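You operate a simulated robot arm through the tools that you are given. There is no shell and no other tool.

You run a simulated robot arm. Do the job below in one go: nothing can be reset, and whatever is moved stays where it is left.

TASK
Pour the leftover soup into the blue tub, close and date it.
Fine: the cooking note gives the day; lay that label on the aisle side of the tub; the empty cup stays on the rack's top. Set down upright: picnic cup.
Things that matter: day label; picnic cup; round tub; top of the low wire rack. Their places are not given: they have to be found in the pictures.

It is judged by the outcome, as a careful person would: the job done as asked, and still so three seconds after it is handed in. It fails if anything else is knocked over, pushed out of place, dropped, spilled or broken.

THE ROBOT
A 6-joint arm with a two-finger parallel gripper, fixed in place. Base frame: the origin is on the floor under the middle of its stand, x ahead of it, y to its left, z up. Units: mm, rad, N and s.
With the tool pointing down near the work surface it reaches from about 320 to 700 mm from the base axis. Its first joint turns from -2.897 to 2.897 rad. Payload 4.1 kg.
The tool frame sits at the grasp point between the pads (the TCP): z along the fingers, y along the line on which they close. The tips reach 23 mm beyond it. Largest opening 94 mm; finger width 38, thickness 10; the body of the gripper, 54 by 96 mm, starts 39 mm behind the TCP.
Orientation is that of the tool frame in the base frame, as a unit quaternion [x, y, z, w]. With the fingers straight down and closing along the base's y, the tool's x points along the base's -x, its y along +y and its z along -z.

THE INTERFACE
- The arm moves only by the tool arm_command. Its argument "targets" is a list of rows, each an object of numbers (a shift or turn left out is 0, a gripper value left out holds the last): "tx", "ty", "tz": the shift along the base's x, y, z in mm; "ax", "ay", "az": the turn, a rotation vector about the base's x, y, z in rad; "claw": the closure, from 0 (fully open) to 1 (shut). In form: [{"tx": .., "ty": .., "tz": .., "ax": .., "ay": .., "az": .., "claw": ..}, ...]. A call has 1 to 20 rows; each row is the pose to reach, as a shift and turn from the pose commanded when the call began. Rows are played at 5 a second. More than 50 mm and 0.15 rad between two rows, or a gripper value outside its range, and nothing of the call is played. A pose out of reach is approached as far as the arm can. The call stops where the force on the tool passes 40 N (or 10 N more than at its start, if that is more) or the arm is blocked; 0.2 s more then pass. The fingers move at their own pace (about 45 mm/s each) and stop on an object; they squeeze with about 31 N. The grip force told is the motor's: it shows also when the fingers shut on nothing. Time passes only in rows, and 0.2 s behind the last, so rows that repeat a pose let the fingers close. It gives the time, the measured TCP pose, the force on the tool (base axes), the opening and the grip force at its end, in the units of the frame above (readings bear some noise), with the torque about the TCP (base axes, N m) and any sound that the robot's microphone picked up.
- Cameras (640 x 400 px; columns grow to the right, rows downward): "scene" is fixed at [45.9, -502.6, 1469.2]; the picture's right is [0.43, -0.90, 0.00], its down [-0.62, -0.29, -0.73] and it looks along [0.66, 0.31, -0.68] (base axes); focal length 214 px, centre (320, 200). "wrist" rides on the gripper at [86, 16, -75] in the tool frame; the picture's right is [-0.18, 0.98, 0.00], its down [-0.58, -0.11, -0.81] and it looks along [-0.79, -0.15, 0.59] (tool axes); focal length 243 px, centre (320, 200).
- snapshot(camera): a new picture of that camera. It takes no simulated time.
- slide_trunk(by): slides the trunk up (or, below 0, down) by that many mm; the arm rides with it, the base frame stays. It gives what a move gives, with no picture.
- measure_at(camera, pixels): for up to 12 pixels [column, row] of the newest picture of that camera ("zoom" is the newest enlarged one), the place [x, y, z] in the base frame of the surface seen there, good to about 2 mm, but the place of the scene camera against the robot may be out by one fixed shift of up to 12 mm in any direction. It takes no simulated time.
- zoom(camera, box): a new picture of the part [left, top, right, bottom] of that camera's present view, enlarged. It takes no simulated time.
- sign_off(): hands the job in; it is judged then, once.

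Open the gripper and draw the arm clear of the work before you hand the job in, unless the task says otherwise.

The tools are called after ">>>" by a JSON object that holds its "method" and its "body". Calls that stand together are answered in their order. arm_command: Moves the arm, as the interface text tells. Its arguments: {"type":"object","properties":{"targets":{"type":"array","items":{"type":"object","properties":{"tx":{"type":"number"},"ty":{"type":"number"},"tz":{"type":"number"},"ax":{"type":"number"},"ay":{"type":"number"},"az":{"type":"number"},"claw":{"type":"number"}}}}},"required":["targets"]} The other tools are called the same way: slide_trunk (by) moves the trunk up or down; snapshot (camera) takes a picture; measure_at (camera, pixels) gives the place of the surface under pixels of a picture; zoom (camera, box) takes an enlarged picture of a part of a camera's view; sign_off () hands the job in.

At the start:

```text
time_s: 0.0
tcp_pos: [277.7, -180.8, 1336.1]
tool_rot: [0.0, 1.0, 0.0, 0.001]
force: [0.3, -0.7, 0.7]
wrist_torque: [-0.03, -0.03, -0.01]
width: 94.0
finger_force: 0.0
trunk travel left (down, up): [-525.0, 65.0]
```

scene: 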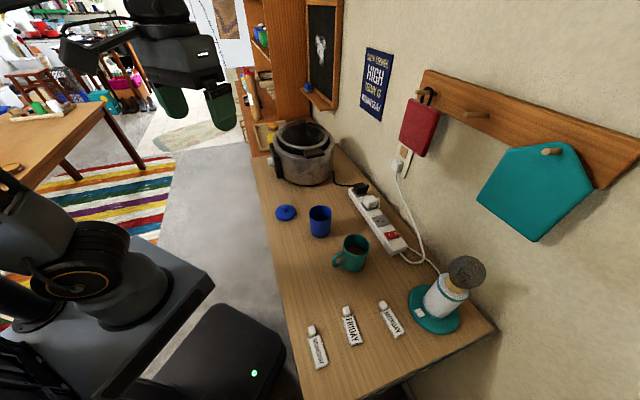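
wrist: 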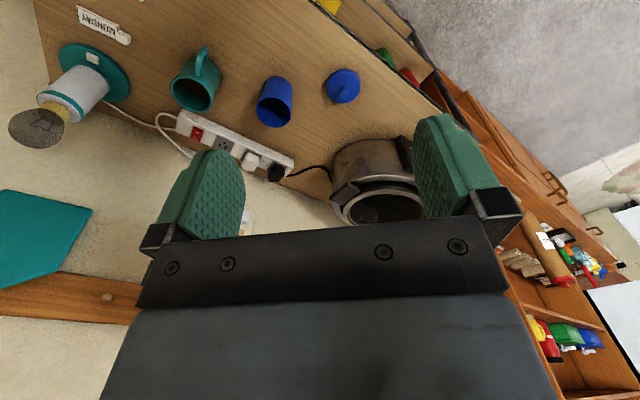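

The scene picture shows a blue tub near (320,221), a blue lid near (286,212), a teal cup near (352,252), three labels near (317,347), (351,326), (390,319), and a slow cooker. I'll zoom in to find the cooking note, the rack and the labels.

>>> {"method": "zoom", "body": {"camera": "scene", "box": [260, 190, 420, 290]}}

>>> {"method": "zoom", "body": {"camera": "scene", "box": [290, 280, 450, 380]}}

>>> {"method": "zoom", "body": {"camera": "scene", "box": [240, 0, 440, 125]}}

>>> {"method": "zoom", "body": {"camera": "scene", "box": [240, 90, 400, 190]}}

```text
4.00 times, centred on (340, 240) of scene
```

zoom: 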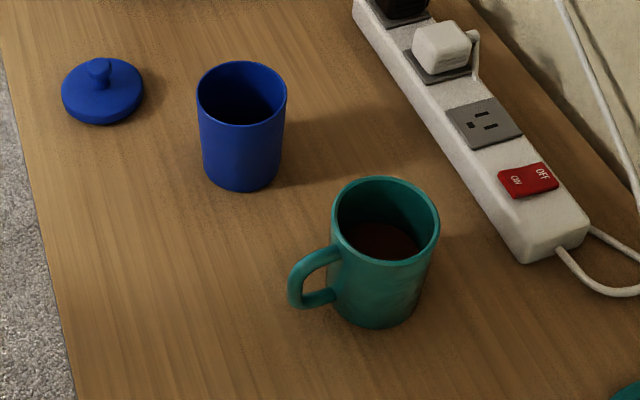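

```text
4.00 times, centred on (370, 330) of scene
```

zoom: 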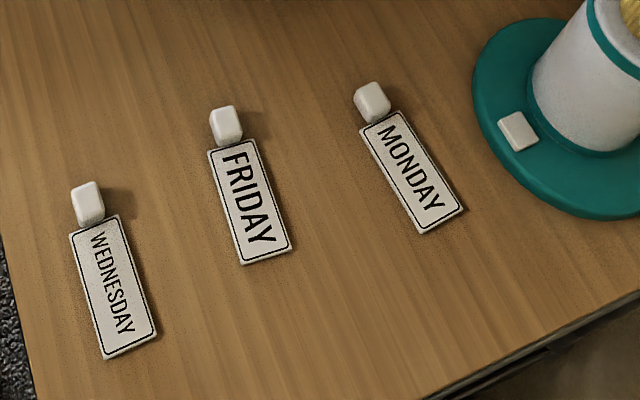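

```text
3.20 times, centred on (340, 62) of scene
```

zoom: 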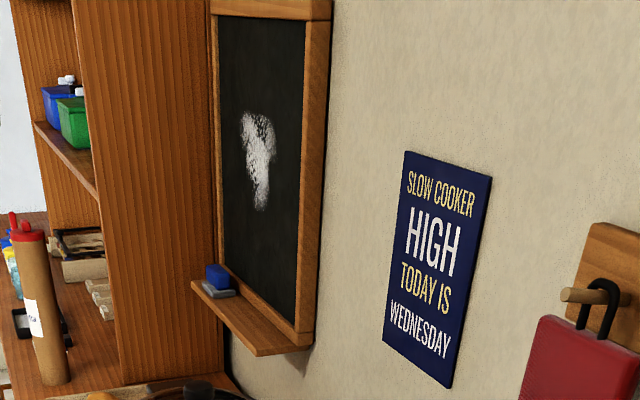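

```text
4.00 times, centred on (320, 140) of scene
```

zoom: 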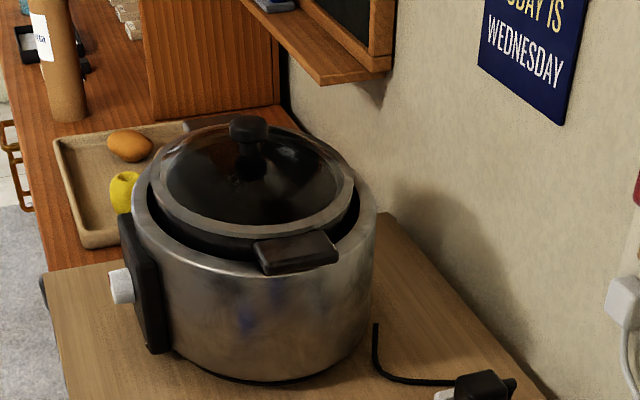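

The note at (372,82) reads "SLOW COOKER HIGH, TODAY IS WEDNESDAY", and the labels read WEDNESDAY (317,347), FRIDAY and MONDAY. I don't see the wire rack yet, so I'll search the rest of the view.

>>> {"method": "zoom", "body": {"camera": "scene", "box": [0, 0, 240, 150]}}

>>> {"method": "zoom", "body": {"camera": "scene", "box": [0, 200, 320, 400]}}

>>> {"method": "zoom", "body": {"camera": "scene", "box": [400, 200, 640, 350]}}

>>> {"method": "zoom", "body": {"camera": "wrist", "box": [320, 0, 640, 200]}}

>>> {"method": "zoom", "body": {"camera": "wrist", "box": [480, 200, 640, 300]}}

>>> {"method": "zoom", "body": {"camera": "scene", "box": [380, 60, 640, 222]}}

```text
2.67 times, centred on (120, 75) of scene
```

zoom: 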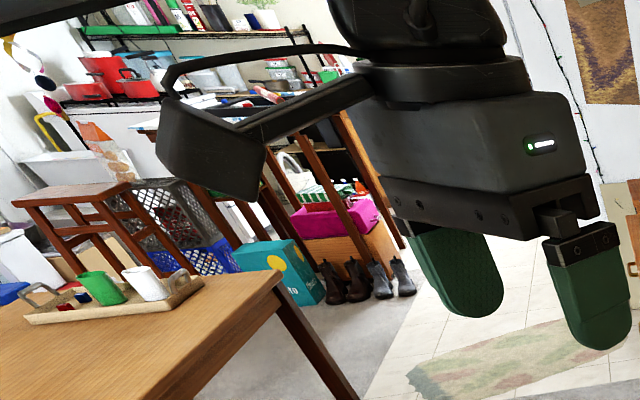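

```text
2.00 times, centred on (160, 300) of scene
```

zoom: 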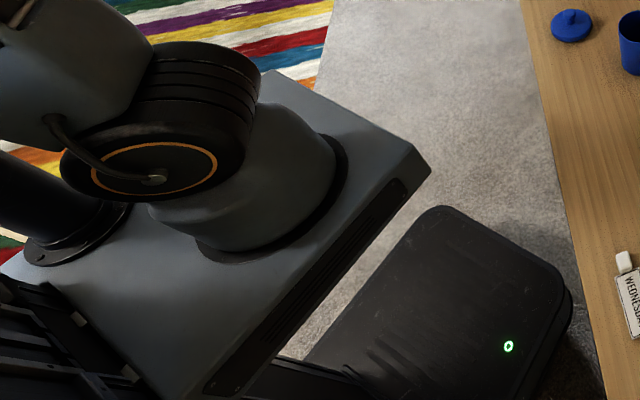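

```text
2.67 times, centred on (520, 275) of scene
```

zoom: 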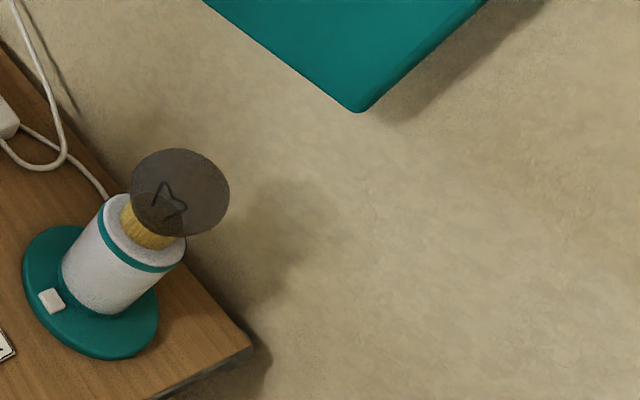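

```text
2.00 times, centred on (480, 100) of wrist
```

zoom: 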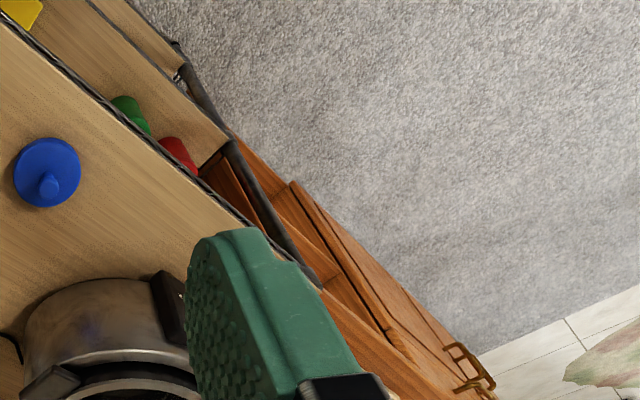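

```text
4.00 times, centred on (560, 250) of wrist
```

zoom: 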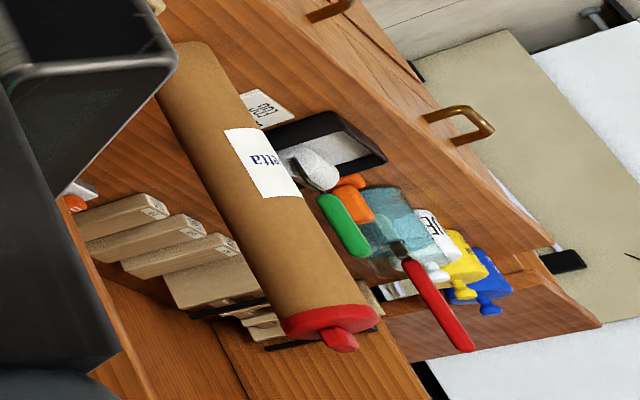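

```text
2.46 times, centred on (510, 141) of scene
```

zoom: 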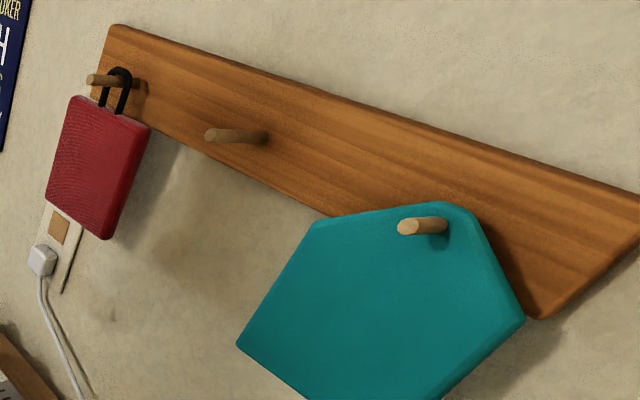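

The rack may be the unit carrying all of this: the wrist view at (430,90) shows black posts and a lower shelf under the wooden top. I'll measure the objects and the surface.

>>> {"method": "measure_at", "body": {"camera": "scene", "pixels": [[286, 207], [286, 218], [320, 209], [320, 232], [311, 209], [331, 209], [353, 238], [354, 252], [336, 262], [300, 260], [280, 190], [330, 380]]}}

>>> {"method": "measure_at", "body": {"camera": "scene", "pixels": [[312, 330], [310, 337], [318, 348], [325, 365], [346, 311], [390, 305], [351, 328], [394, 323], [440, 300], [465, 270], [400, 240], [360, 190]]}}

>>> {"method": "measure_at", "body": {"camera": "wrist", "pixels": [[345, 85], [275, 88], [195, 95], [105, 27], [385, 60], [420, 80], [450, 130], [340, 10], [412, 75], [600, 50], [80, 80], [260, 30]]}}

```text
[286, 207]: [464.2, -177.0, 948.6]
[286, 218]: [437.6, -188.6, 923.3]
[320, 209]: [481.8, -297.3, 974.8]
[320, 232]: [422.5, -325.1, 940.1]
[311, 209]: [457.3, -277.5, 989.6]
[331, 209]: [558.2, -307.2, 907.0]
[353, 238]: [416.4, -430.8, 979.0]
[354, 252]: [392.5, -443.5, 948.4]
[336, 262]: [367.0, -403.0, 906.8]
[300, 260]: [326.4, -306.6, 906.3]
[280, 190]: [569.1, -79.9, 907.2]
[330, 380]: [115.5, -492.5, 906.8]
```

```text
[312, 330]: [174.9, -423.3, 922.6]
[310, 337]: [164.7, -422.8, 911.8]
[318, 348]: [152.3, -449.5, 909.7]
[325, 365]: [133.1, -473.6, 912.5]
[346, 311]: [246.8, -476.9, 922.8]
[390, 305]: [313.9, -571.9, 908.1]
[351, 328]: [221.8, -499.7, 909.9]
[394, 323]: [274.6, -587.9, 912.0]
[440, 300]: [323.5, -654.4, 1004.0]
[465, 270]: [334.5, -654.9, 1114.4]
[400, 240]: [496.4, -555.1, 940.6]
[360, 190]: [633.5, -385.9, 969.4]
```

```text
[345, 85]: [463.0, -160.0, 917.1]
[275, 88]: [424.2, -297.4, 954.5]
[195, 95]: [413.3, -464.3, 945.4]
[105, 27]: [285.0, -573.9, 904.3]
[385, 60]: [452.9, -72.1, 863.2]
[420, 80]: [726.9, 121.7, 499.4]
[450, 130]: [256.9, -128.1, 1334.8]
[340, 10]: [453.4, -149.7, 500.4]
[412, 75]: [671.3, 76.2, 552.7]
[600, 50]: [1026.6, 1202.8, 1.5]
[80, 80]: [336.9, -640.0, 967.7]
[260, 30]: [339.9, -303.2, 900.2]
```

The top surface sits near z≈900 with a shelf at z≈500 below it, so this looks like a shelving unit whose front edge runs diagonally toward the robot. I'll yaw the wrist to look at the unit from the aisle side and check whether it is the wire rack.

>>> {"method": "arm_command", "body": {"targets": [{"az": -0.14}, {"az": -0.28}, {"az": -0.42}, {"az": -0.56}, {"az": -0.7}, {"az": -0.84}]}}

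>>> {"method": "snapshot", "body": {"camera": "wrist"}}

>>> {"method": "snapshot", "body": {"camera": "scene"}}

```text
time_s: 1.4
tcp_pos: [278.3, -180.8, 1335.6]
tool_rot: [0.408, 0.913, 0.0, 0.0]
force: [-0.8, -0.5, -1.1]
wrist_torque: [-0.01, 0.03, -0.04]
width: 93.9
finger_force: 0.1
trunk travel left (down, up): [-525.0, 65.0]
```

```text
taken
```

wrist: 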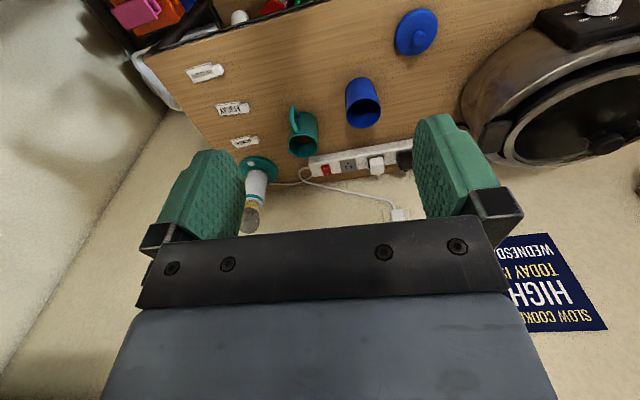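

```text
taken
```

scene: 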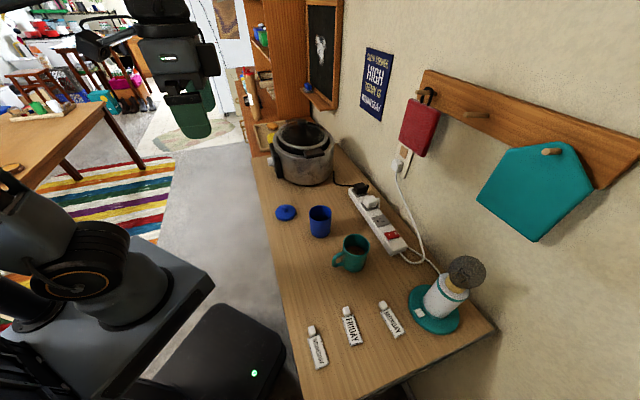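

The wrist picture (upside down: its top is the near/low side) shows items on a shelf below the top at (150,15) and (280,8). I'll zoom there and measure the top's edge.

>>> {"method": "zoom", "body": {"camera": "wrist", "box": [60, 0, 380, 200]}}

>>> {"method": "zoom", "body": {"camera": "wrist", "box": [180, 60, 420, 210]}}

>>> {"method": "measure_at", "body": {"camera": "wrist", "pixels": [[150, 50], [200, 35], [320, 5], [200, 60], [165, 85], [250, 60], [440, 80], [280, 80], [150, 10], [120, 30], [250, 100], [390, 60]]}}

```text
2.00 times, centred on (220, 100) of wrist
```

zoom: 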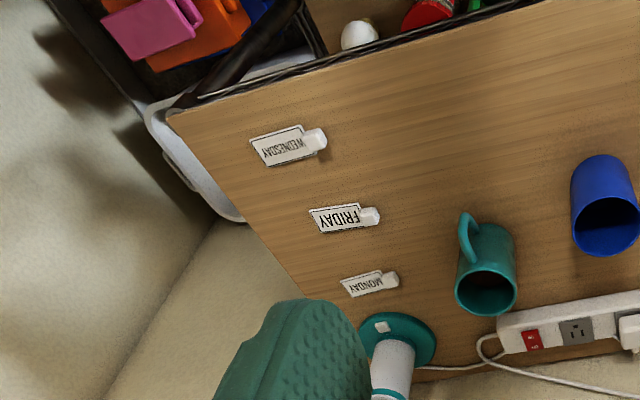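

```text
2.67 times, centred on (300, 135) of wrist
```

zoom: 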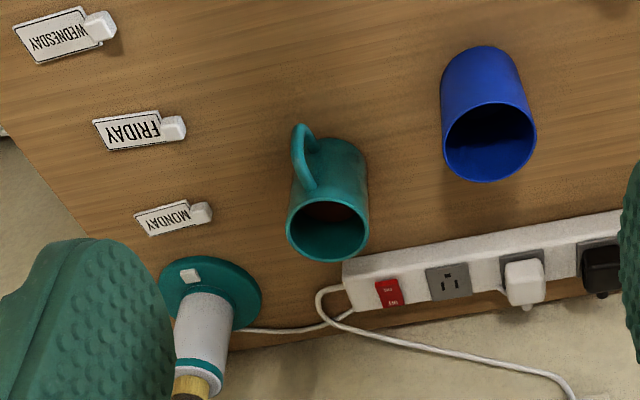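

```text
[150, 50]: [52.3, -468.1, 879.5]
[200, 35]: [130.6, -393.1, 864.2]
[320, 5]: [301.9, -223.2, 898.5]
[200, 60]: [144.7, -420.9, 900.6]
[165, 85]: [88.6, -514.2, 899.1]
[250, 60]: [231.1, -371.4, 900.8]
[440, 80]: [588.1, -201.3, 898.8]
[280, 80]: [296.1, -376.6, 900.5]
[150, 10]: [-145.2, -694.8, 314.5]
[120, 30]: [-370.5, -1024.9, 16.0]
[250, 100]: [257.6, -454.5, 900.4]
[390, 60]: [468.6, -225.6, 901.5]
```

The top is at z=900 with a dark railed front edge. I'll pitch the wrist camera down to see the front of the unit and confirm it is the low wire rack.

>>> {"method": "arm_command", "body": {"targets": [{"ax": 0.116, "ay": 0.077}, {"ax": 0.232, "ay": 0.154}, {"ax": 0.348, "ay": 0.231}, {"ax": 0.464, "ay": 0.308}]}}

>>> {"method": "snapshot", "body": {"camera": "wrist"}}

```text
time_s: 2.4
tcp_pos: [281.1, -169.4, 1261.2]
tool_rot: [0.392, 0.878, 0.147, -0.231]
force: [0.3, 0.7, 0.4]
wrist_torque: [0.01, 0.01, -0.02]
width: 93.9
finger_force: 0.1
out of reach, approached as far as the arm can: row 3, 4
trunk travel left (down, up): [-525.0, 65.0]
```

```text
taken
```

wrist: 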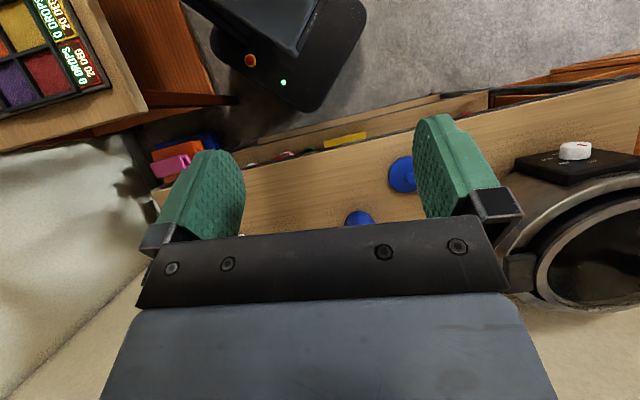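

The upper-left (60,45) shows another board with coloured panels and text, which might matter. I'll zoom on it and on the front of the unit at (330,140).

>>> {"method": "zoom", "body": {"camera": "wrist", "box": [0, 0, 160, 100]}}

>>> {"method": "zoom", "body": {"camera": "wrist", "box": [140, 60, 460, 260]}}

>>> {"method": "measure_at", "body": {"camera": "wrist", "pixels": [[60, 50], [110, 100], [130, 115], [230, 100], [290, 20], [340, 135], [430, 105], [560, 90], [20, 130], [250, 220], [165, 165], [350, 185]]}}

```text
4.00 times, centred on (80, 50) of wrist
```

zoom: 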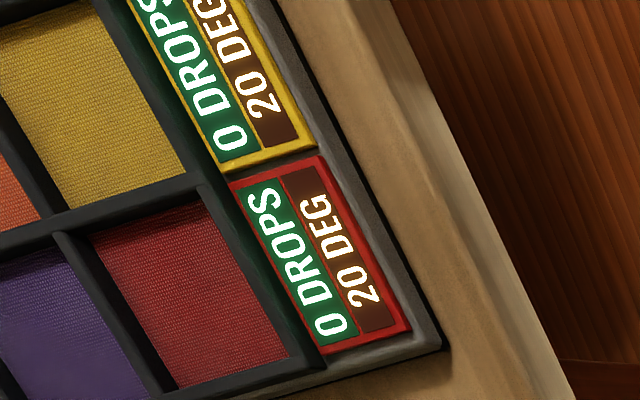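

```text
2.00 times, centred on (300, 160) of wrist
```

zoom: 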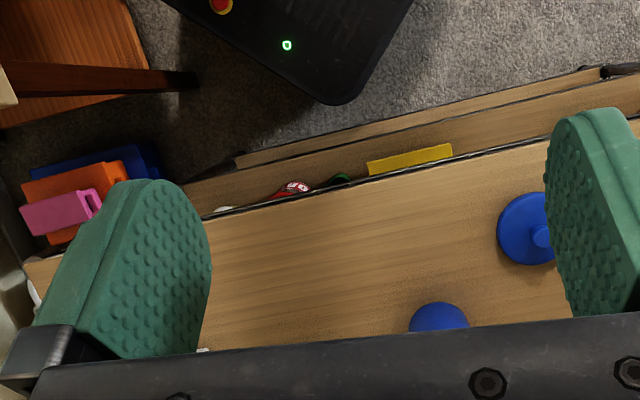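

```text
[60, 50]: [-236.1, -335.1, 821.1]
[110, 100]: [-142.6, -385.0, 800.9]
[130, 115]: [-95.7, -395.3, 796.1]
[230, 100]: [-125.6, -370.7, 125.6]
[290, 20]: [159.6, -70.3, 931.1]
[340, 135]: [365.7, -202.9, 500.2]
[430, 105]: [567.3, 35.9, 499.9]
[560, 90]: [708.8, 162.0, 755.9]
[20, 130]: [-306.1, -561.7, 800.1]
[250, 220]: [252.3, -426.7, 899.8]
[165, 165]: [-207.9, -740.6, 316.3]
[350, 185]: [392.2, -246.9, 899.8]
```

The unit has black posts and railed shelves at z≈500 and below, so its wooden top at z=900, where the cup already stands, is the rack's top. The coloured mat on the separate table is unrelated. I'll undo the tilt and go in for a closer view of the cup, tub and lid.

>>> {"method": "arm_command", "body": {"targets": [{"ax": -0.116, "ay": -0.077}, {"ax": -0.232, "ay": -0.154}, {"ax": -0.348, "ay": -0.231}, {"ax": -0.464, "ay": -0.308}, {"ax": -0.464, "ay": -0.308, "tz": -40}]}}

>>> {"method": "measure_at", "body": {"camera": "scene", "pixels": [[220, 360], [254, 373], [230, 310], [275, 350], [180, 300], [270, 380], [300, 140], [300, 170], [385, 215], [365, 190], [410, 245], [415, 300]]}}

```text
time_s: 3.6
tcp_pos: [280.7, -170.4, 1220.4]
tool_rot: [0.408, 0.913, -0.001, 0.0]
force: [0.2, -0.6, 0.0]
wrist_torque: [-0.01, -0.04, -0.04]
width: 94.0
finger_force: 0.1
trunk travel left (down, up): [-525.0, 65.0]
```

```text
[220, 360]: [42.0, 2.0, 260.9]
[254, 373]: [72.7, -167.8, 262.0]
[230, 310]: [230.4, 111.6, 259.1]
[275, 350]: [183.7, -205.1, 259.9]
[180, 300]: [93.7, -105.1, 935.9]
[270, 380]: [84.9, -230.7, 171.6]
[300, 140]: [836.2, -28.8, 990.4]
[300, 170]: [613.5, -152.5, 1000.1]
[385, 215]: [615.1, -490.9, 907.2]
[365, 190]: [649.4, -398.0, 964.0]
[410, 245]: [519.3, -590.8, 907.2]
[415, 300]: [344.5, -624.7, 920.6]
```

The tool is upright again at (281,-170,1220). I'll move closer to the cup and tub for a detailed wrist view.

>>> {"method": "arm_command", "body": {"targets": [{"tx": 12, "ty": -22, "tz": -28, "az": 0.06}, {"tx": 25, "ty": -45, "tz": -55, "az": 0.12}, {"tx": 37, "ty": -67, "tz": -82, "az": 0.18}, {"tx": 49, "ty": -90, "tz": -110, "az": 0.24}]}}

>>> {"method": "snapshot", "body": {"camera": "wrist"}}

```text
time_s: 4.6
tcp_pos: [331.3, -259.6, 1110.8]
tool_rot: [0.295, 0.956, 0.001, 0.001]
force: [-0.2, -0.9, 0.6]
wrist_torque: [-0.02, -0.02, 0.0]
width: 93.9
finger_force: 0.0
trunk travel left (down, up): [-525.0, 65.0]
```

```text
taken
```

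wrist: 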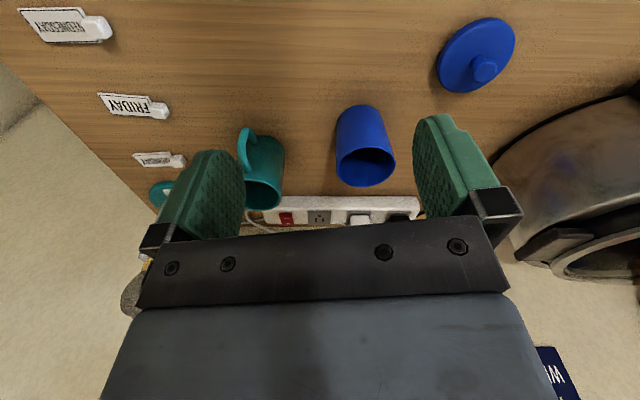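

I can see the cup at (262,170), tub at (365,150) and lid at (477,55). I'll zoom and measure them with the wrist camera, which has no offset.

>>> {"method": "zoom", "body": {"camera": "wrist", "box": [220, 90, 420, 215]}}

>>> {"method": "measure_at", "body": {"camera": "zoom", "pixels": [[88, 130], [80, 180], [95, 230], [100, 290], [150, 275], [80, 345], [180, 360], [195, 170], [140, 360], [420, 60], [375, 230], [560, 230]]}}

>>> {"method": "zoom", "body": {"camera": "wrist", "box": [420, 0, 580, 100]}}

>>> {"method": "measure_at", "body": {"camera": "zoom", "pixels": [[270, 290], [255, 240], [250, 330], [300, 300], [70, 250], [380, 130], [180, 350], [330, 70], [350, 200], [100, 180], [130, 330], [260, 270]]}}

```text
3.20 times, centred on (320, 152) of wrist
```

zoom: 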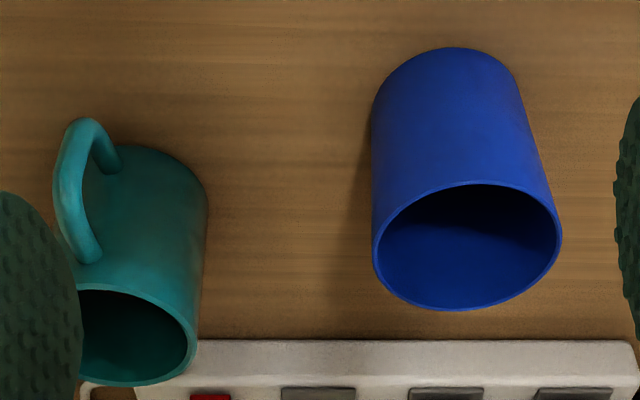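

```text
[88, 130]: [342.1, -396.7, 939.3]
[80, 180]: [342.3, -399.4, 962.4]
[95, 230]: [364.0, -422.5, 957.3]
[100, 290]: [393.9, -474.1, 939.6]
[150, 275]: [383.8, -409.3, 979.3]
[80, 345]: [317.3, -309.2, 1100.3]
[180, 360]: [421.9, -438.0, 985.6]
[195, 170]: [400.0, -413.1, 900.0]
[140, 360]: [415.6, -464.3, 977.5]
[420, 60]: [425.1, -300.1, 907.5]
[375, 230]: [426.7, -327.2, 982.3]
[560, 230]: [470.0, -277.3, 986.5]
```

```text
4.00 times, centred on (500, 50) of wrist
```

zoom: 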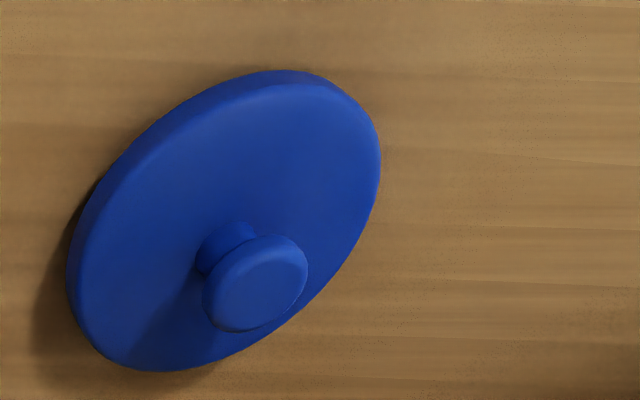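

```text
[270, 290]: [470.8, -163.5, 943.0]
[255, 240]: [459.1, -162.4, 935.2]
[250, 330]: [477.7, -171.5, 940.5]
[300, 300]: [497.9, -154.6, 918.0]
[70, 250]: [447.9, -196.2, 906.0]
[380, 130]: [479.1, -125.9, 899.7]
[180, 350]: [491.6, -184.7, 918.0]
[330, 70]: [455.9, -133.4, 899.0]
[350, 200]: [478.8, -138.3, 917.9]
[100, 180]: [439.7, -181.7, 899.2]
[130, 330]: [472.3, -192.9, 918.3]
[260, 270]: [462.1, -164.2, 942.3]
```

The wrist camera shows the cup's handle pointing toward about (-0.78,0.63) from a centre near (400,-445), with the tub's rim at z≈985. I'll move the camera over the cup for precise dimensions.

>>> {"method": "arm_command", "body": {"targets": [{"tx": 11, "ty": -40}, {"tx": 23, "ty": -80}, {"tx": 34, "ty": -120}, {"tx": 46, "ty": -160}]}}

>>> {"method": "snapshot", "body": {"camera": "wrist"}}

>>> {"method": "zoom", "body": {"camera": "wrist", "box": [240, 20, 400, 120]}}

```text
time_s: 5.6
tcp_pos: [375.4, -421.3, 1112.2]
tool_rot: [0.294, 0.956, 0.0, -0.001]
force: [0.0, 0.4, 0.1]
wrist_torque: [0.01, 0.01, -0.02]
width: 94.0
finger_force: 0.0
trunk travel left (down, up): [-525.0, 65.0]
```

```text
taken
```

wrist: 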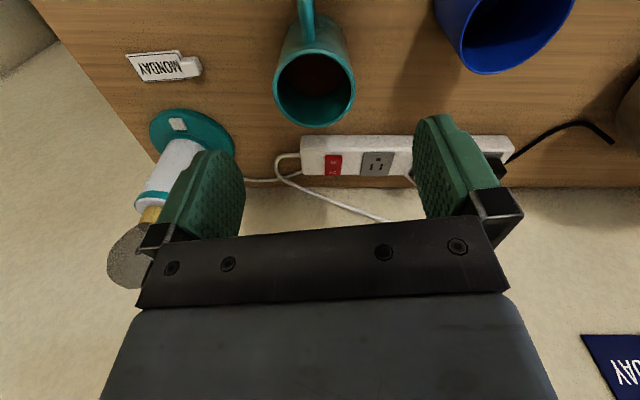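

```text
4.00 times, centred on (320, 70) of wrist
```

zoom: 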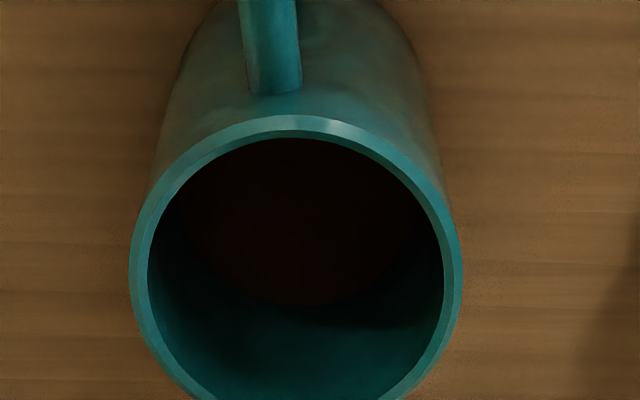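

>>> {"method": "zoom", "body": {"camera": "wrist", "box": [224, 0, 416, 130]}}

```text
3.08 times, centred on (320, 65) of wrist
```

zoom: 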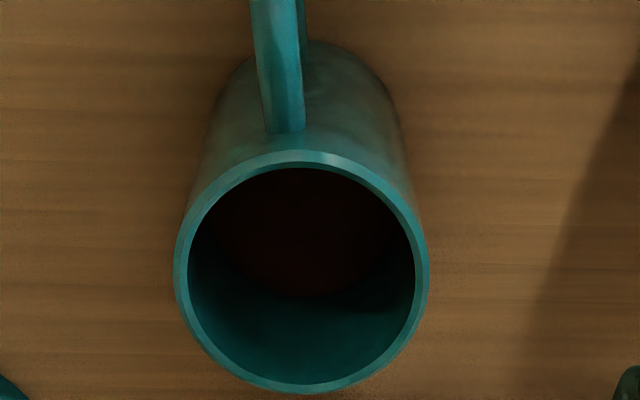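

The zoom shows the cup's rim as an ellipse from (181,270) to (423,270) and (305,157) to (305,388). I'll measure the rim, soup level and handle.

>>> {"method": "measure_at", "body": {"camera": "zoom", "pixels": [[181, 270], [423, 270], [305, 157], [300, 388], [220, 195], [385, 197], [215, 350], [390, 350], [300, 230], [280, 100], [270, 20], [330, 48]]}}

>>> {"method": "measure_at", "body": {"camera": "wrist", "pixels": [[305, 8], [308, 30], [270, 160], [440, 130], [480, 65], [520, 60], [445, 10], [570, 10], [300, 240], [250, 160], [170, 130], [400, 100]]}}

```text
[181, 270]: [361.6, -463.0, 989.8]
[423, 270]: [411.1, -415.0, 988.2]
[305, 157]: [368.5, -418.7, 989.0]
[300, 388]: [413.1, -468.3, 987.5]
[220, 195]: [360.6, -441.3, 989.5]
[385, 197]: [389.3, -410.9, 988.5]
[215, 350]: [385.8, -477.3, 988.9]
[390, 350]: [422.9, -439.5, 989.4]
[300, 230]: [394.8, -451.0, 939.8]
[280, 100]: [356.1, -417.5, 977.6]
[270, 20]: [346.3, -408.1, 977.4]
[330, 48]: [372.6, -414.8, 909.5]
```

```text
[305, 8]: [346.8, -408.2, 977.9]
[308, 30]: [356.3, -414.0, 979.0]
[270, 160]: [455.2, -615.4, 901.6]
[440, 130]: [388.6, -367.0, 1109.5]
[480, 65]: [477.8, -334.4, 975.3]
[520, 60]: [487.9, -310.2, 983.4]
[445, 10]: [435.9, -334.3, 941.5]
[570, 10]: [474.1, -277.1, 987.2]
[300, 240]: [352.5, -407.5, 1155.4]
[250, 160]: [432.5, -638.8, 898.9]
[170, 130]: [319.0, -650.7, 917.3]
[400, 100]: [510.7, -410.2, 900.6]
```

The cup's rim is a circle centred near (390.5,-443.5) with outer radius ≈35 at z=989. The soup is at z≈940, and the handle points at about 141° with its top at z≈978. Next I'll measure the tub the same way.

>>> {"method": "arm_command", "body": {"targets": [{"tx": 16, "ty": 34}, {"tx": 32, "ty": 67}, {"tx": 48, "ty": 101}, {"tx": 64, "ty": 135}]}}

>>> {"method": "snapshot", "body": {"camera": "wrist"}}

>>> {"method": "zoom", "body": {"camera": "wrist", "box": [224, 0, 416, 130]}}

```text
time_s: 6.6
tcp_pos: [442.0, -284.1, 1113.4]
tool_rot: [0.295, 0.956, 0.0, 0.0]
force: [0.1, 0.1, 0.5]
wrist_torque: [0.01, 0.04, -0.03]
width: 94.1
finger_force: 0.1
trunk travel left (down, up): [-525.0, 65.0]
```

```text
taken
```

wrist: 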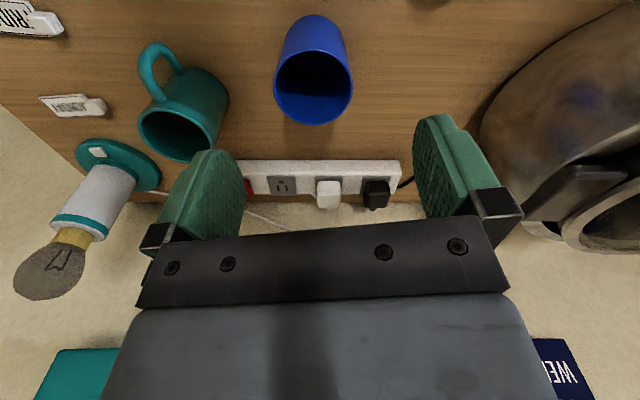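

```text
3.08 times, centred on (320, 65) of wrist
```

zoom: 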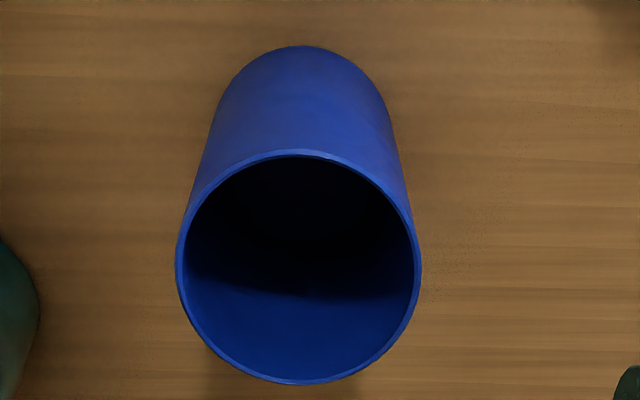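

The tub's rim in the zoom runs from (179,268) to (418,268) and from (305,153) to (300,381). I'll measure it.

>>> {"method": "measure_at", "body": {"camera": "zoom", "pixels": [[179, 265], [418, 265], [305, 153], [300, 381], [220, 187], [385, 190], [212, 345], [385, 347], [305, 52], [300, 350], [240, 100], [370, 110]]}}

>>> {"method": "measure_at", "body": {"camera": "wrist", "pixels": [[560, 160], [500, 110], [600, 60], [570, 210], [630, 190], [590, 130], [380, 190], [330, 190], [40, 270], [85, 190], [100, 155], [70, 245]]}}

```text
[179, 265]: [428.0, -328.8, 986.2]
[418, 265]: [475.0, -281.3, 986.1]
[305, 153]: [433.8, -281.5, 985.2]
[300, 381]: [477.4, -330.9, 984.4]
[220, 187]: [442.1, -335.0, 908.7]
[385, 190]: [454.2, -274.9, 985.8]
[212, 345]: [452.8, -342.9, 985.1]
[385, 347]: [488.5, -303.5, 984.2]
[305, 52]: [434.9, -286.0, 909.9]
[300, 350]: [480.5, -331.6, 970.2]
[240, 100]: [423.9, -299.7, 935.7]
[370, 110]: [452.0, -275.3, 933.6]
```

```text
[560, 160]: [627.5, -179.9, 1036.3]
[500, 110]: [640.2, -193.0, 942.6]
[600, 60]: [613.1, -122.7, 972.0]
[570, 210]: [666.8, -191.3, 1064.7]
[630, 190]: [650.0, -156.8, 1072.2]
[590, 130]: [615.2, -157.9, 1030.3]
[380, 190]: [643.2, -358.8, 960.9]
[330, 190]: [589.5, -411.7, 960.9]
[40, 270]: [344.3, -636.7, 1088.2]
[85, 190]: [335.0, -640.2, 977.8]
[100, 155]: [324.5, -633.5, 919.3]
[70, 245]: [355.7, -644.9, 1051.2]
```

The tub's rim is at z≈985.5, centred at (454.5,-307) with outer radius ≈34. The slow cooker's rim is at about z=1072 near (640,-160), so I must stay clear of it. I plan a top grasp of the cup with the handle on the camera side and a tilt toward the tub. First I'll rehearse the hand's yaw with the gripper empty to check reach.

>>> {"method": "arm_command", "body": {"targets": [{"tx": 1, "ty": -4, "tz": 2, "az": 0.147}, {"tx": 3, "ty": -9, "tz": 4, "az": 0.293}, {"tx": 4, "ty": -13, "tz": 6, "az": 0.44}, {"tx": 5, "ty": -17, "tz": 8, "az": 0.586}, {"tx": 6, "ty": -21, "tz": 10, "az": 0.733}, {"tx": 8, "ty": -26, "tz": 10, "az": 0.879}, {"tx": 9, "ty": -30, "tz": 10, "az": 1.026}, {"tx": 10, "ty": -34, "tz": 10, "az": 1.173}, {"tx": 11, "ty": -38, "tz": 10, "az": 1.319}, {"tx": 12, "ty": -42, "tz": 10, "az": 1.466}, {"tx": 14, "ty": -47, "tz": 10, "az": 1.612}, {"tx": 15, "ty": -51, "tz": 10, "az": 1.759}, {"tx": 16, "ty": -55, "tz": 10, "az": 1.905}, {"tx": 18, "ty": -59, "tz": 10, "az": 2.052}, {"tx": 19, "ty": -64, "tz": 10, "az": 2.198}, {"tx": 20, "ty": -68, "tz": 10, "az": 2.345}]}}

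>>> {"method": "snapshot", "body": {"camera": "scene"}}

>>> {"method": "snapshot", "body": {"camera": "wrist"}}

```text
time_s: 10.0
tcp_pos: [459.3, -354.1, 1121.4]
tool_rot: [0.767, -0.642, 0.0, 0.0]
force: [-0.2, -0.3, 0.6]
wrist_torque: [0.01, -0.01, -0.01]
width: 94.0
finger_force: 0.1
trunk travel left (down, up): [-525.0, 65.0]
```

```text
taken
```

scene: 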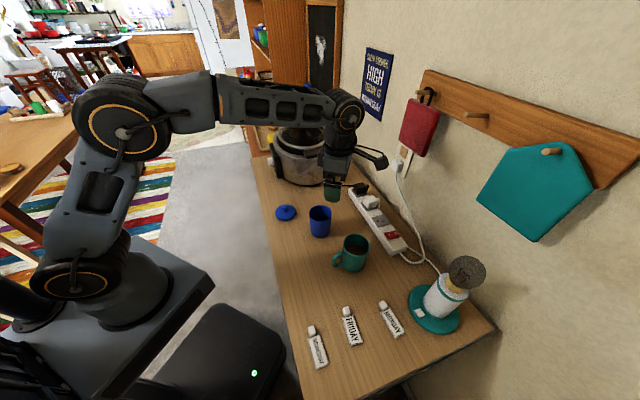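

```text
taken
```

wrist: 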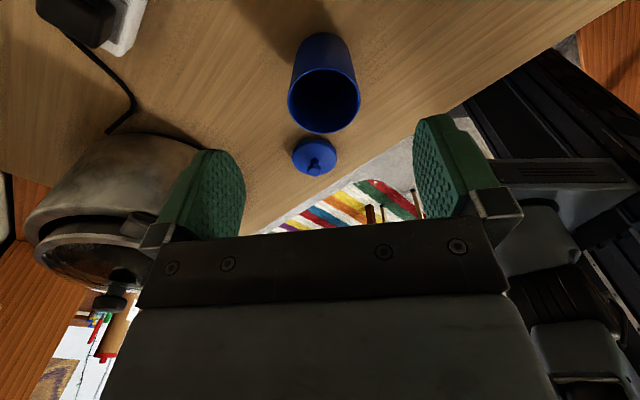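

The yaw to ψ≈100° worked, and the wrist picture shows the tub at (322,85) with the lid behind it. Now I'll rehearse the pour tilt with the hand empty, about 25 mm higher than the real pour.

>>> {"method": "arm_command", "body": {"targets": [{"tx": 3.7, "ty": -0.7, "tz": -10, "ax": -0.1432, "ay": -0.0253}, {"tx": 4, "ty": -2.4, "tz": -20, "ax": -0.2864, "ay": -0.0506}, {"tx": 4.1, "ty": -3.4, "tz": -30, "ax": -0.4296, "ay": -0.0759}, {"tx": 4.2, "ty": -3.5, "tz": -47, "ax": -0.5728, "ay": -0.1012}, {"tx": 4, "ty": -2.8, "tz": -59, "ax": -0.716, "ay": -0.1265}, {"tx": 3.8, "ty": -1.3, "tz": -66, "ax": -0.8592, "ay": -0.1518}, {"tx": 3.4, "ty": 0.9, "tz": -66.5, "ax": -1.0024, "ay": -0.1771}, {"tx": 2.8, "ty": 4, "tz": -64.6, "ax": -1.1456, "ay": -0.2024}, {"tx": 2.2, "ty": 7.6, "tz": -61.2, "ax": -1.2888, "ay": -0.2277}, {"tx": 1.4, "ty": 11.9, "tz": -57.5, "ax": -1.432, "ay": -0.253}, {"tx": 0.6, "ty": 16.6, "tz": -54.3, "ax": -1.5752, "ay": -0.2783}, {"tx": -0.3, "ty": 21.7, "tz": -51.9, "ax": -1.7184, "ay": -0.3036}]}}

>>> {"method": "snapshot", "body": {"camera": "scene"}}

>>> {"method": "snapshot", "body": {"camera": "wrist"}}

```text
time_s: 12.6
tcp_pos: [461.2, -331.2, 1071.2]
tool_rot: [0.492, -0.413, 0.588, 0.492]
force: [0.3, -0.2, 0.1]
wrist_torque: [0.01, 0.01, -0.04]
width: 94.3
finger_force: 0.0
trunk travel left (down, up): [-525.0, 65.0]
```

```text
taken
```

scene: 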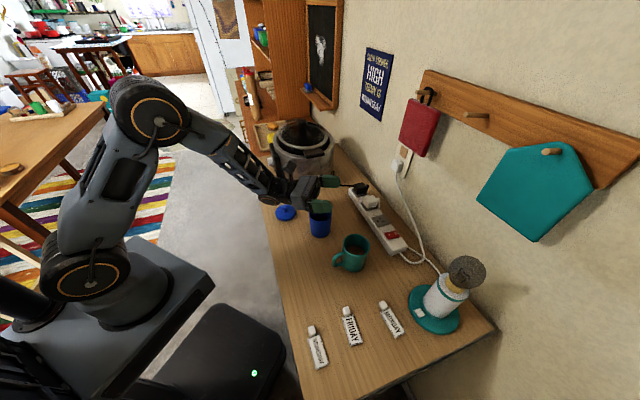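

```text
taken
```

wrist: 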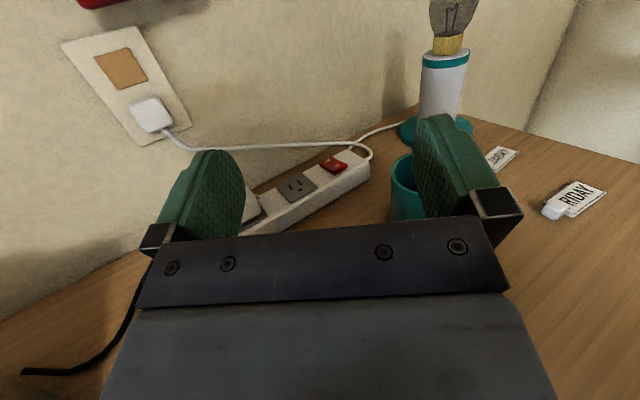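

The tilt to 100° is reachable. I'll zoom to check the clearance of the wrist over the lid and tub at about (300,200).

>>> {"method": "zoom", "body": {"camera": "scene", "box": [220, 140, 380, 240]}}

```text
4.00 times, centred on (300, 190) of scene
```

zoom: 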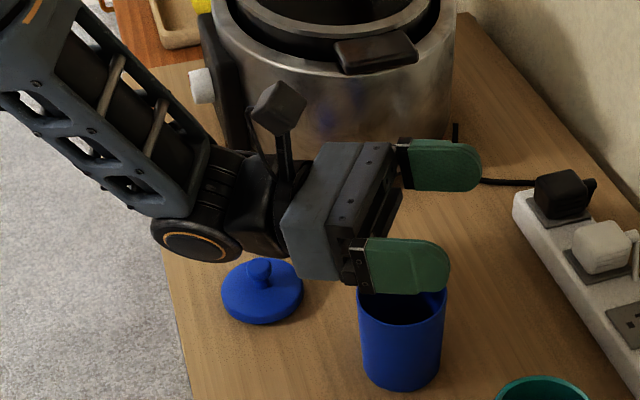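

The hand clears the tub and the lid is under the wrist. I'll measure the lower surfaces of the wrist to judge vertical clearance.

>>> {"method": "measure_at", "body": {"camera": "zoom", "pixels": [[250, 235], [190, 255], [300, 265], [330, 275], [215, 250], [270, 250], [350, 290], [400, 285], [260, 268], [160, 220]]}}

```text
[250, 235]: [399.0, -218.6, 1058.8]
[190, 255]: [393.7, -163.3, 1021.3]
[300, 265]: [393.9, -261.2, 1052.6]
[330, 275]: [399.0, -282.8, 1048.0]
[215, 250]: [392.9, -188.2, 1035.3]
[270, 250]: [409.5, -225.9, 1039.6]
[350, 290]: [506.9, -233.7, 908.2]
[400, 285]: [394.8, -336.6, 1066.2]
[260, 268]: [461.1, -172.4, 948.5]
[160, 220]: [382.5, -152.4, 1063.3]
```

The wrist will clear the lid by about 45 mm at the real height. I'll undo the tilt, raising as I go.

>>> {"method": "arm_command", "body": {"targets": [{"tx": 0, "ty": -3, "tz": 5, "ax": 0.1432, "ay": 0.0253}, {"tx": 0, "ty": -5, "tz": 10, "ax": 0.2864, "ay": 0.0506}, {"ty": -7, "tz": 15, "ax": 0.4296, "ay": 0.0759}, {"ty": -9, "tz": 20, "ax": 0.5728, "ay": 0.1012}, {"ty": -11, "tz": 25, "ax": 0.716, "ay": 0.1265}, {"ty": -13, "tz": 30, "ax": 0.8592, "ay": 0.1518}, {"ty": -15, "tz": 35, "ax": 1.0024, "ay": 0.1771}, {"ty": -17, "tz": 40, "ax": 1.1456, "ay": 0.2024}, {"ty": -18, "tz": 43, "ax": 1.2888, "ay": 0.2277}, {"ty": -19, "tz": 46, "ax": 1.432, "ay": 0.253}, {"ty": -20, "tz": 49, "ax": 1.5752, "ay": 0.2783}, {"ty": -21.7, "tz": 51.9, "ax": 1.7184, "ay": 0.3036}]}}

```text
time_s: 15.2
tcp_pos: [460.6, -354.8, 1122.5]
tool_rot: [0.766, -0.642, -0.001, -0.001]
force: [0.3, -0.2, 0.1]
wrist_torque: [0.0, 0.01, 0.02]
width: 94.0
finger_force: 0.1
trunk travel left (down, up): [-525.0, 65.0]
```

Back upright at (460.6,-354.8,1122.5). Now I'll move over the cup at (390.5,-443.5) and yaw to ψ≈-30°, so that the fingers close across the handle's direction.

>>> {"method": "arm_command", "body": {"targets": [{"tx": -4.4, "ty": -5.5, "tz": -1, "az": -0.1418}, {"tx": -8.8, "ty": -11.1, "tz": -2, "az": -0.2836}, {"tx": -13.1, "ty": -16.6, "tz": -3, "az": -0.4254}, {"tx": -17.5, "ty": -22.2, "tz": -4, "az": -0.5672}, {"tx": -21.9, "ty": -27.7, "tz": -5, "az": -0.709}, {"tx": -26.3, "ty": -33.3, "tz": -6, "az": -0.8508}, {"tx": -30.7, "ty": -38.8, "tz": -7, "az": -0.9926}, {"tx": -35, "ty": -44.4, "tz": -8, "az": -1.1344}, {"tx": -39.4, "ty": -49.9, "tz": -9, "az": -1.2762}, {"tx": -43.8, "ty": -55.4, "tz": -10, "az": -1.418}, {"tx": -48.2, "ty": -61, "tz": -11, "az": -1.5598}, {"tx": -52.6, "ty": -66.5, "tz": -12, "az": -1.7016}, {"tx": -57, "ty": -72.1, "tz": -13, "az": -1.8434}, {"tx": -61.3, "ty": -77.6, "tz": -14, "az": -1.9852}, {"tx": -65.7, "ty": -83.2, "tz": -15, "az": -2.127}, {"tx": -70.1, "ty": -88.7, "tz": -16, "az": -2.2688}]}}

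>>> {"method": "snapshot", "body": {"camera": "wrist"}}

```text
time_s: 18.6
tcp_pos: [390.9, -442.5, 1105.2]
tool_rot: [0.26, 0.966, 0.0, 0.0]
force: [0.3, 0.0, 0.8]
wrist_torque: [-0.02, 0.01, 0.01]
width: 94.0
finger_force: 0.1
trunk travel left (down, up): [-525.0, 65.0]
```

```text
taken
```

wrist: 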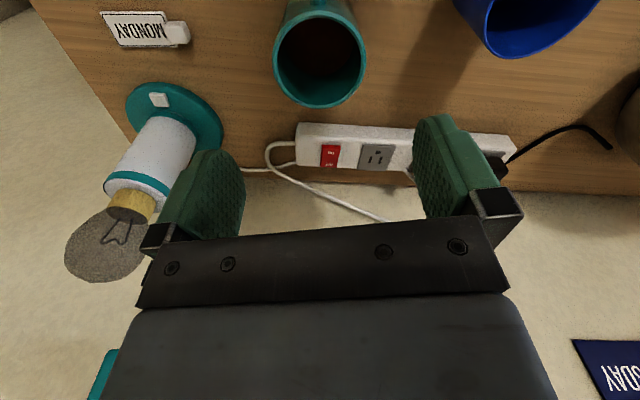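

The cup is at (320,50), centred between the finger directions. I'll re-measure its rim from here before descending.

>>> {"method": "zoom", "body": {"camera": "wrist", "box": [240, 0, 400, 110]}}

```text
3.64 times, centred on (320, 55) of wrist
```

zoom: 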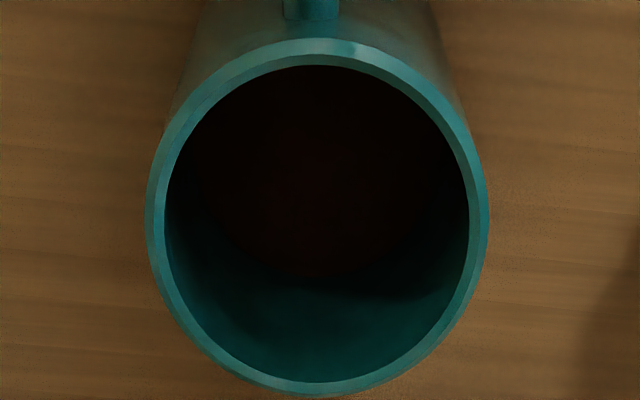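

>>> {"method": "measure_at", "body": {"camera": "zoom", "pixels": [[155, 215], [480, 215], [318, 48], [318, 388], [200, 95], [438, 95], [205, 345], [430, 345], [318, 60], [165, 260], [475, 260], [310, 10]]}}

```text
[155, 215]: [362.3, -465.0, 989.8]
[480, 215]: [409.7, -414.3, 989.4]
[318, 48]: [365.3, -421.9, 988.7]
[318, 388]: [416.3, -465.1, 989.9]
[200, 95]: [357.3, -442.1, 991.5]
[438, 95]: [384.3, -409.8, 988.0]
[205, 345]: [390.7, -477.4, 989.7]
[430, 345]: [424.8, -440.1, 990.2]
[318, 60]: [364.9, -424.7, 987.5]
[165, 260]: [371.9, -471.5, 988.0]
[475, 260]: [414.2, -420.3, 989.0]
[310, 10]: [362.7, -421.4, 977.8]
```

The cup's centre is confirmed at (390,-443), within 1 mm of the TCP's axis. I'll descend straight down to TCP z≈969, leaving the rim 20 mm above the TCP.

>>> {"method": "arm_command", "body": {"targets": [{"tz": -35}, {"tz": -70}, {"tz": -95}, {"tz": -115}, {"tz": -128}, {"tz": -136}, {"tz": -136}]}}

>>> {"method": "snapshot", "body": {"camera": "wrist"}}

>>> {"method": "zoom", "body": {"camera": "scene", "box": [280, 180, 440, 280]}}

```text
time_s: 20.2
tcp_pos: [391.2, -441.8, 970.4]
tool_rot: [0.259, 0.966, -0.001, 0.0]
force: [0.4, 0.1, -0.1]
wrist_torque: [0.0, -0.02, -0.02]
width: 93.9
finger_force: 0.1
trunk travel left (down, up): [-525.0, 65.0]
```

```text
taken
```

wrist: 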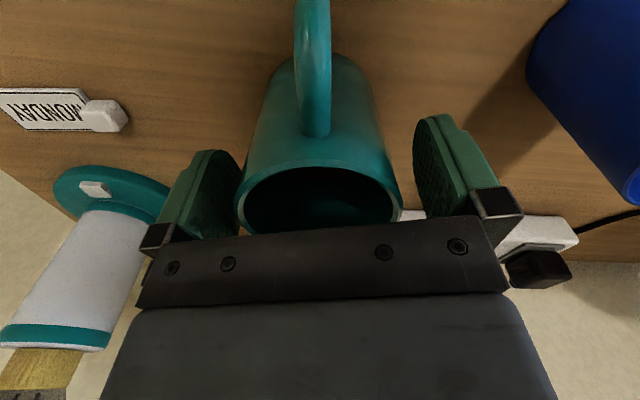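

```text
4.00 times, centred on (360, 230) of scene
```

zoom: 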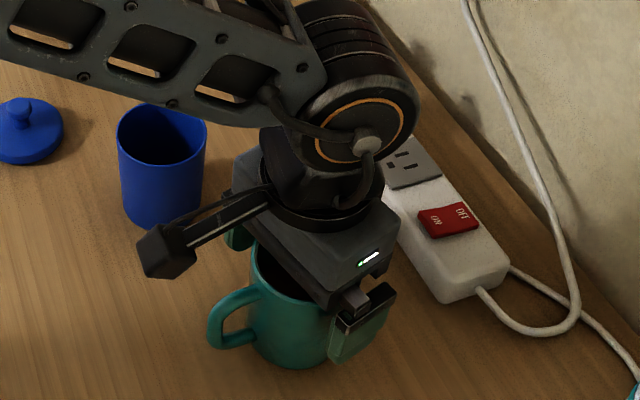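

The cup sits between the fingers with the handle on the camera side. I'll close the gripper.

>>> {"method": "arm_command", "body": {"targets": [{"claw": 0.2}, {"claw": 1.0}, {"claw": 1.0}, {"claw": 1.0}, {"claw": 1.0}]}}

```text
time_s: 21.4
tcp_pos: [390.4, -441.9, 970.9]
tool_rot: [0.258, 0.966, 0.001, 0.0]
force: [-0.3, -0.7, 0.0]
wrist_torque: [0.03, -0.02, 0.02]
width: 70.7
finger_force: 30.9
trunk travel left (down, up): [-525.0, 65.0]
```

The grip holds at width 70.7 mm with 30.9 N. I'll lift slowly and check.

>>> {"method": "arm_command", "body": {"targets": [{"tz": 3}, {"tz": 8}, {"tz": 15}, {"tz": 24}, {"tz": 34}, {"tz": 40}, {"tz": 40}]}}

>>> {"method": "snapshot", "body": {"camera": "wrist"}}

>>> {"method": "zoom", "body": {"camera": "scene", "box": [280, 180, 440, 280]}}

```text
time_s: 23.0
tcp_pos: [388.1, -440.8, 1010.6]
tool_rot: [0.259, 0.966, 0.0, 0.001]
force: [-0.3, -0.4, -3.0]
wrist_torque: [0.03, 0.02, 0.0]
width: 70.5
finger_force: 30.8
trunk travel left (down, up): [-525.0, 65.0]
```

```text
taken
```

wrist: 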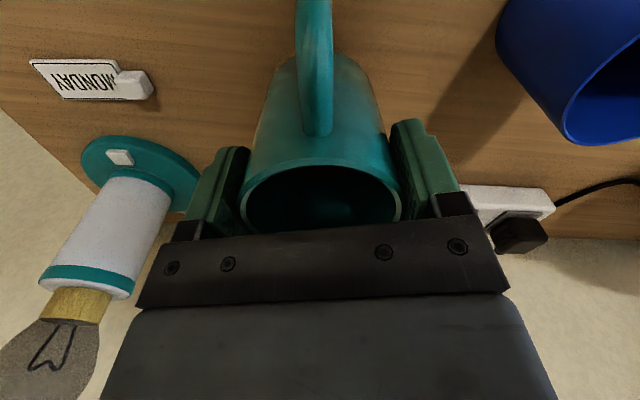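

```text
4.00 times, centred on (360, 230) of scene
```

zoom: 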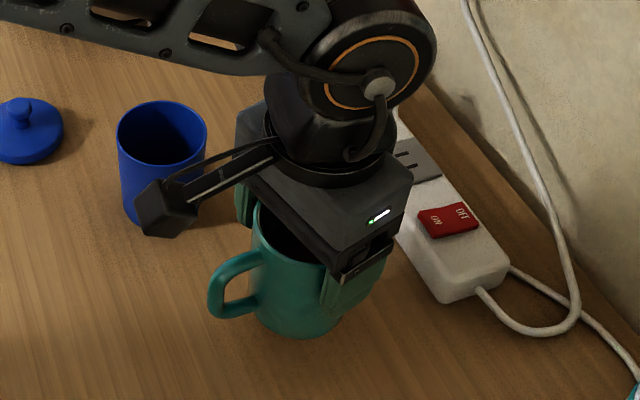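

The cup is held and lifted level (load ≈3 N). I'll raise it to about z=1115 so its bottom clears the tub.

>>> {"method": "arm_command", "body": {"targets": [{"tz": 8}, {"tz": 22}, {"tz": 40}, {"tz": 60}, {"tz": 80}, {"tz": 95}, {"tz": 103}, {"tz": 105}]}}

>>> {"method": "arm_command", "body": {"targets": [{"tx": 2, "ty": 2, "az": 0.05}, {"tx": 5, "ty": 6, "az": 0.14}, {"tx": 9, "ty": 11, "az": 0.26}, {"tx": 13, "ty": 16, "az": 0.38}, {"tx": 17, "ty": 21, "az": 0.5}, {"tx": 21, "ty": 26, "az": 0.62}, {"tx": 25, "ty": 31, "az": 0.74}, {"tx": 29, "ty": 36, "az": 0.86}, {"tx": 33, "ty": 41, "az": 0.98}, {"tx": 37, "ty": 46, "az": 1.1}, {"tx": 41, "ty": 51, "az": 1.22}, {"tx": 45, "ty": 56, "az": 1.34}, {"tx": 49, "ty": 61, "az": 1.46}, {"tx": 53, "ty": 66, "az": 1.58}, {"tx": 57, "ty": 71, "az": 1.7}, {"tx": 61, "ty": 76, "az": 1.82}, {"tx": 65, "ty": 81, "az": 1.94}, {"tx": 69, "ty": 85, "az": 2.08}, {"tx": 71, "ty": 88, "az": 2.19}, {"tx": 72, "ty": 89, "az": 2.269}]}}

>>> {"method": "snapshot", "body": {"camera": "wrist"}}

>>> {"method": "snapshot", "body": {"camera": "scene"}}

```text
time_s: 24.8
tcp_pos: [390.5, -440.8, 1115.7]
tool_rot: [0.259, 0.966, 0.0, 0.0]
force: [-0.7, -0.8, -2.6]
wrist_torque: [-0.01, -0.02, -0.01]
width: 70.4
finger_force: 30.8
trunk travel left (down, up): [-525.0, 65.0]
```

```text
time_s: 29.0
tcp_pos: [462.6, -351.5, 1114.3]
tool_rot: [0.768, -0.641, 0.001, 0.0]
force: [-0.1, 0.3, -2.3]
wrist_torque: [0.01, 0.0, -0.02]
width: 70.2
finger_force: 30.7
trunk travel left (down, up): [-525.0, 65.0]
```

```text
taken
```

wrist: 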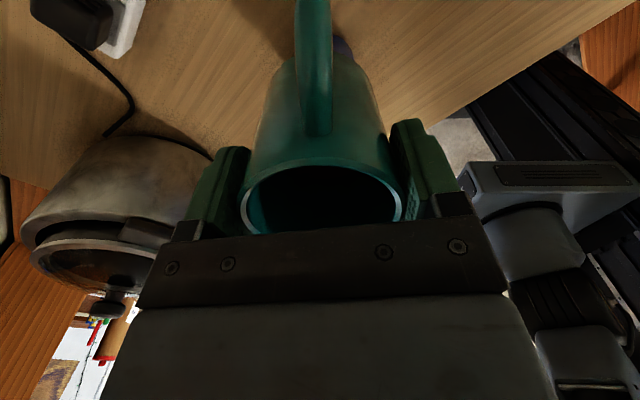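

```text
taken
```

scene: 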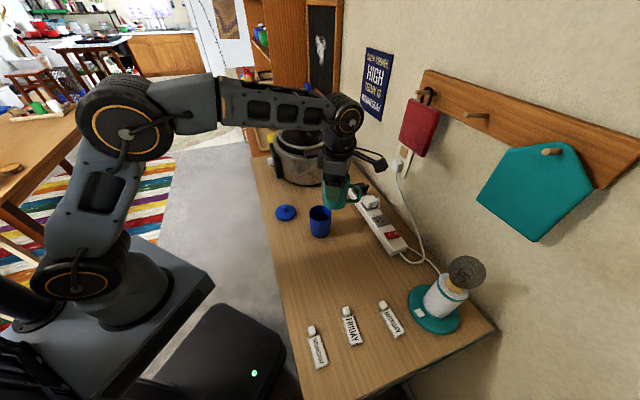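

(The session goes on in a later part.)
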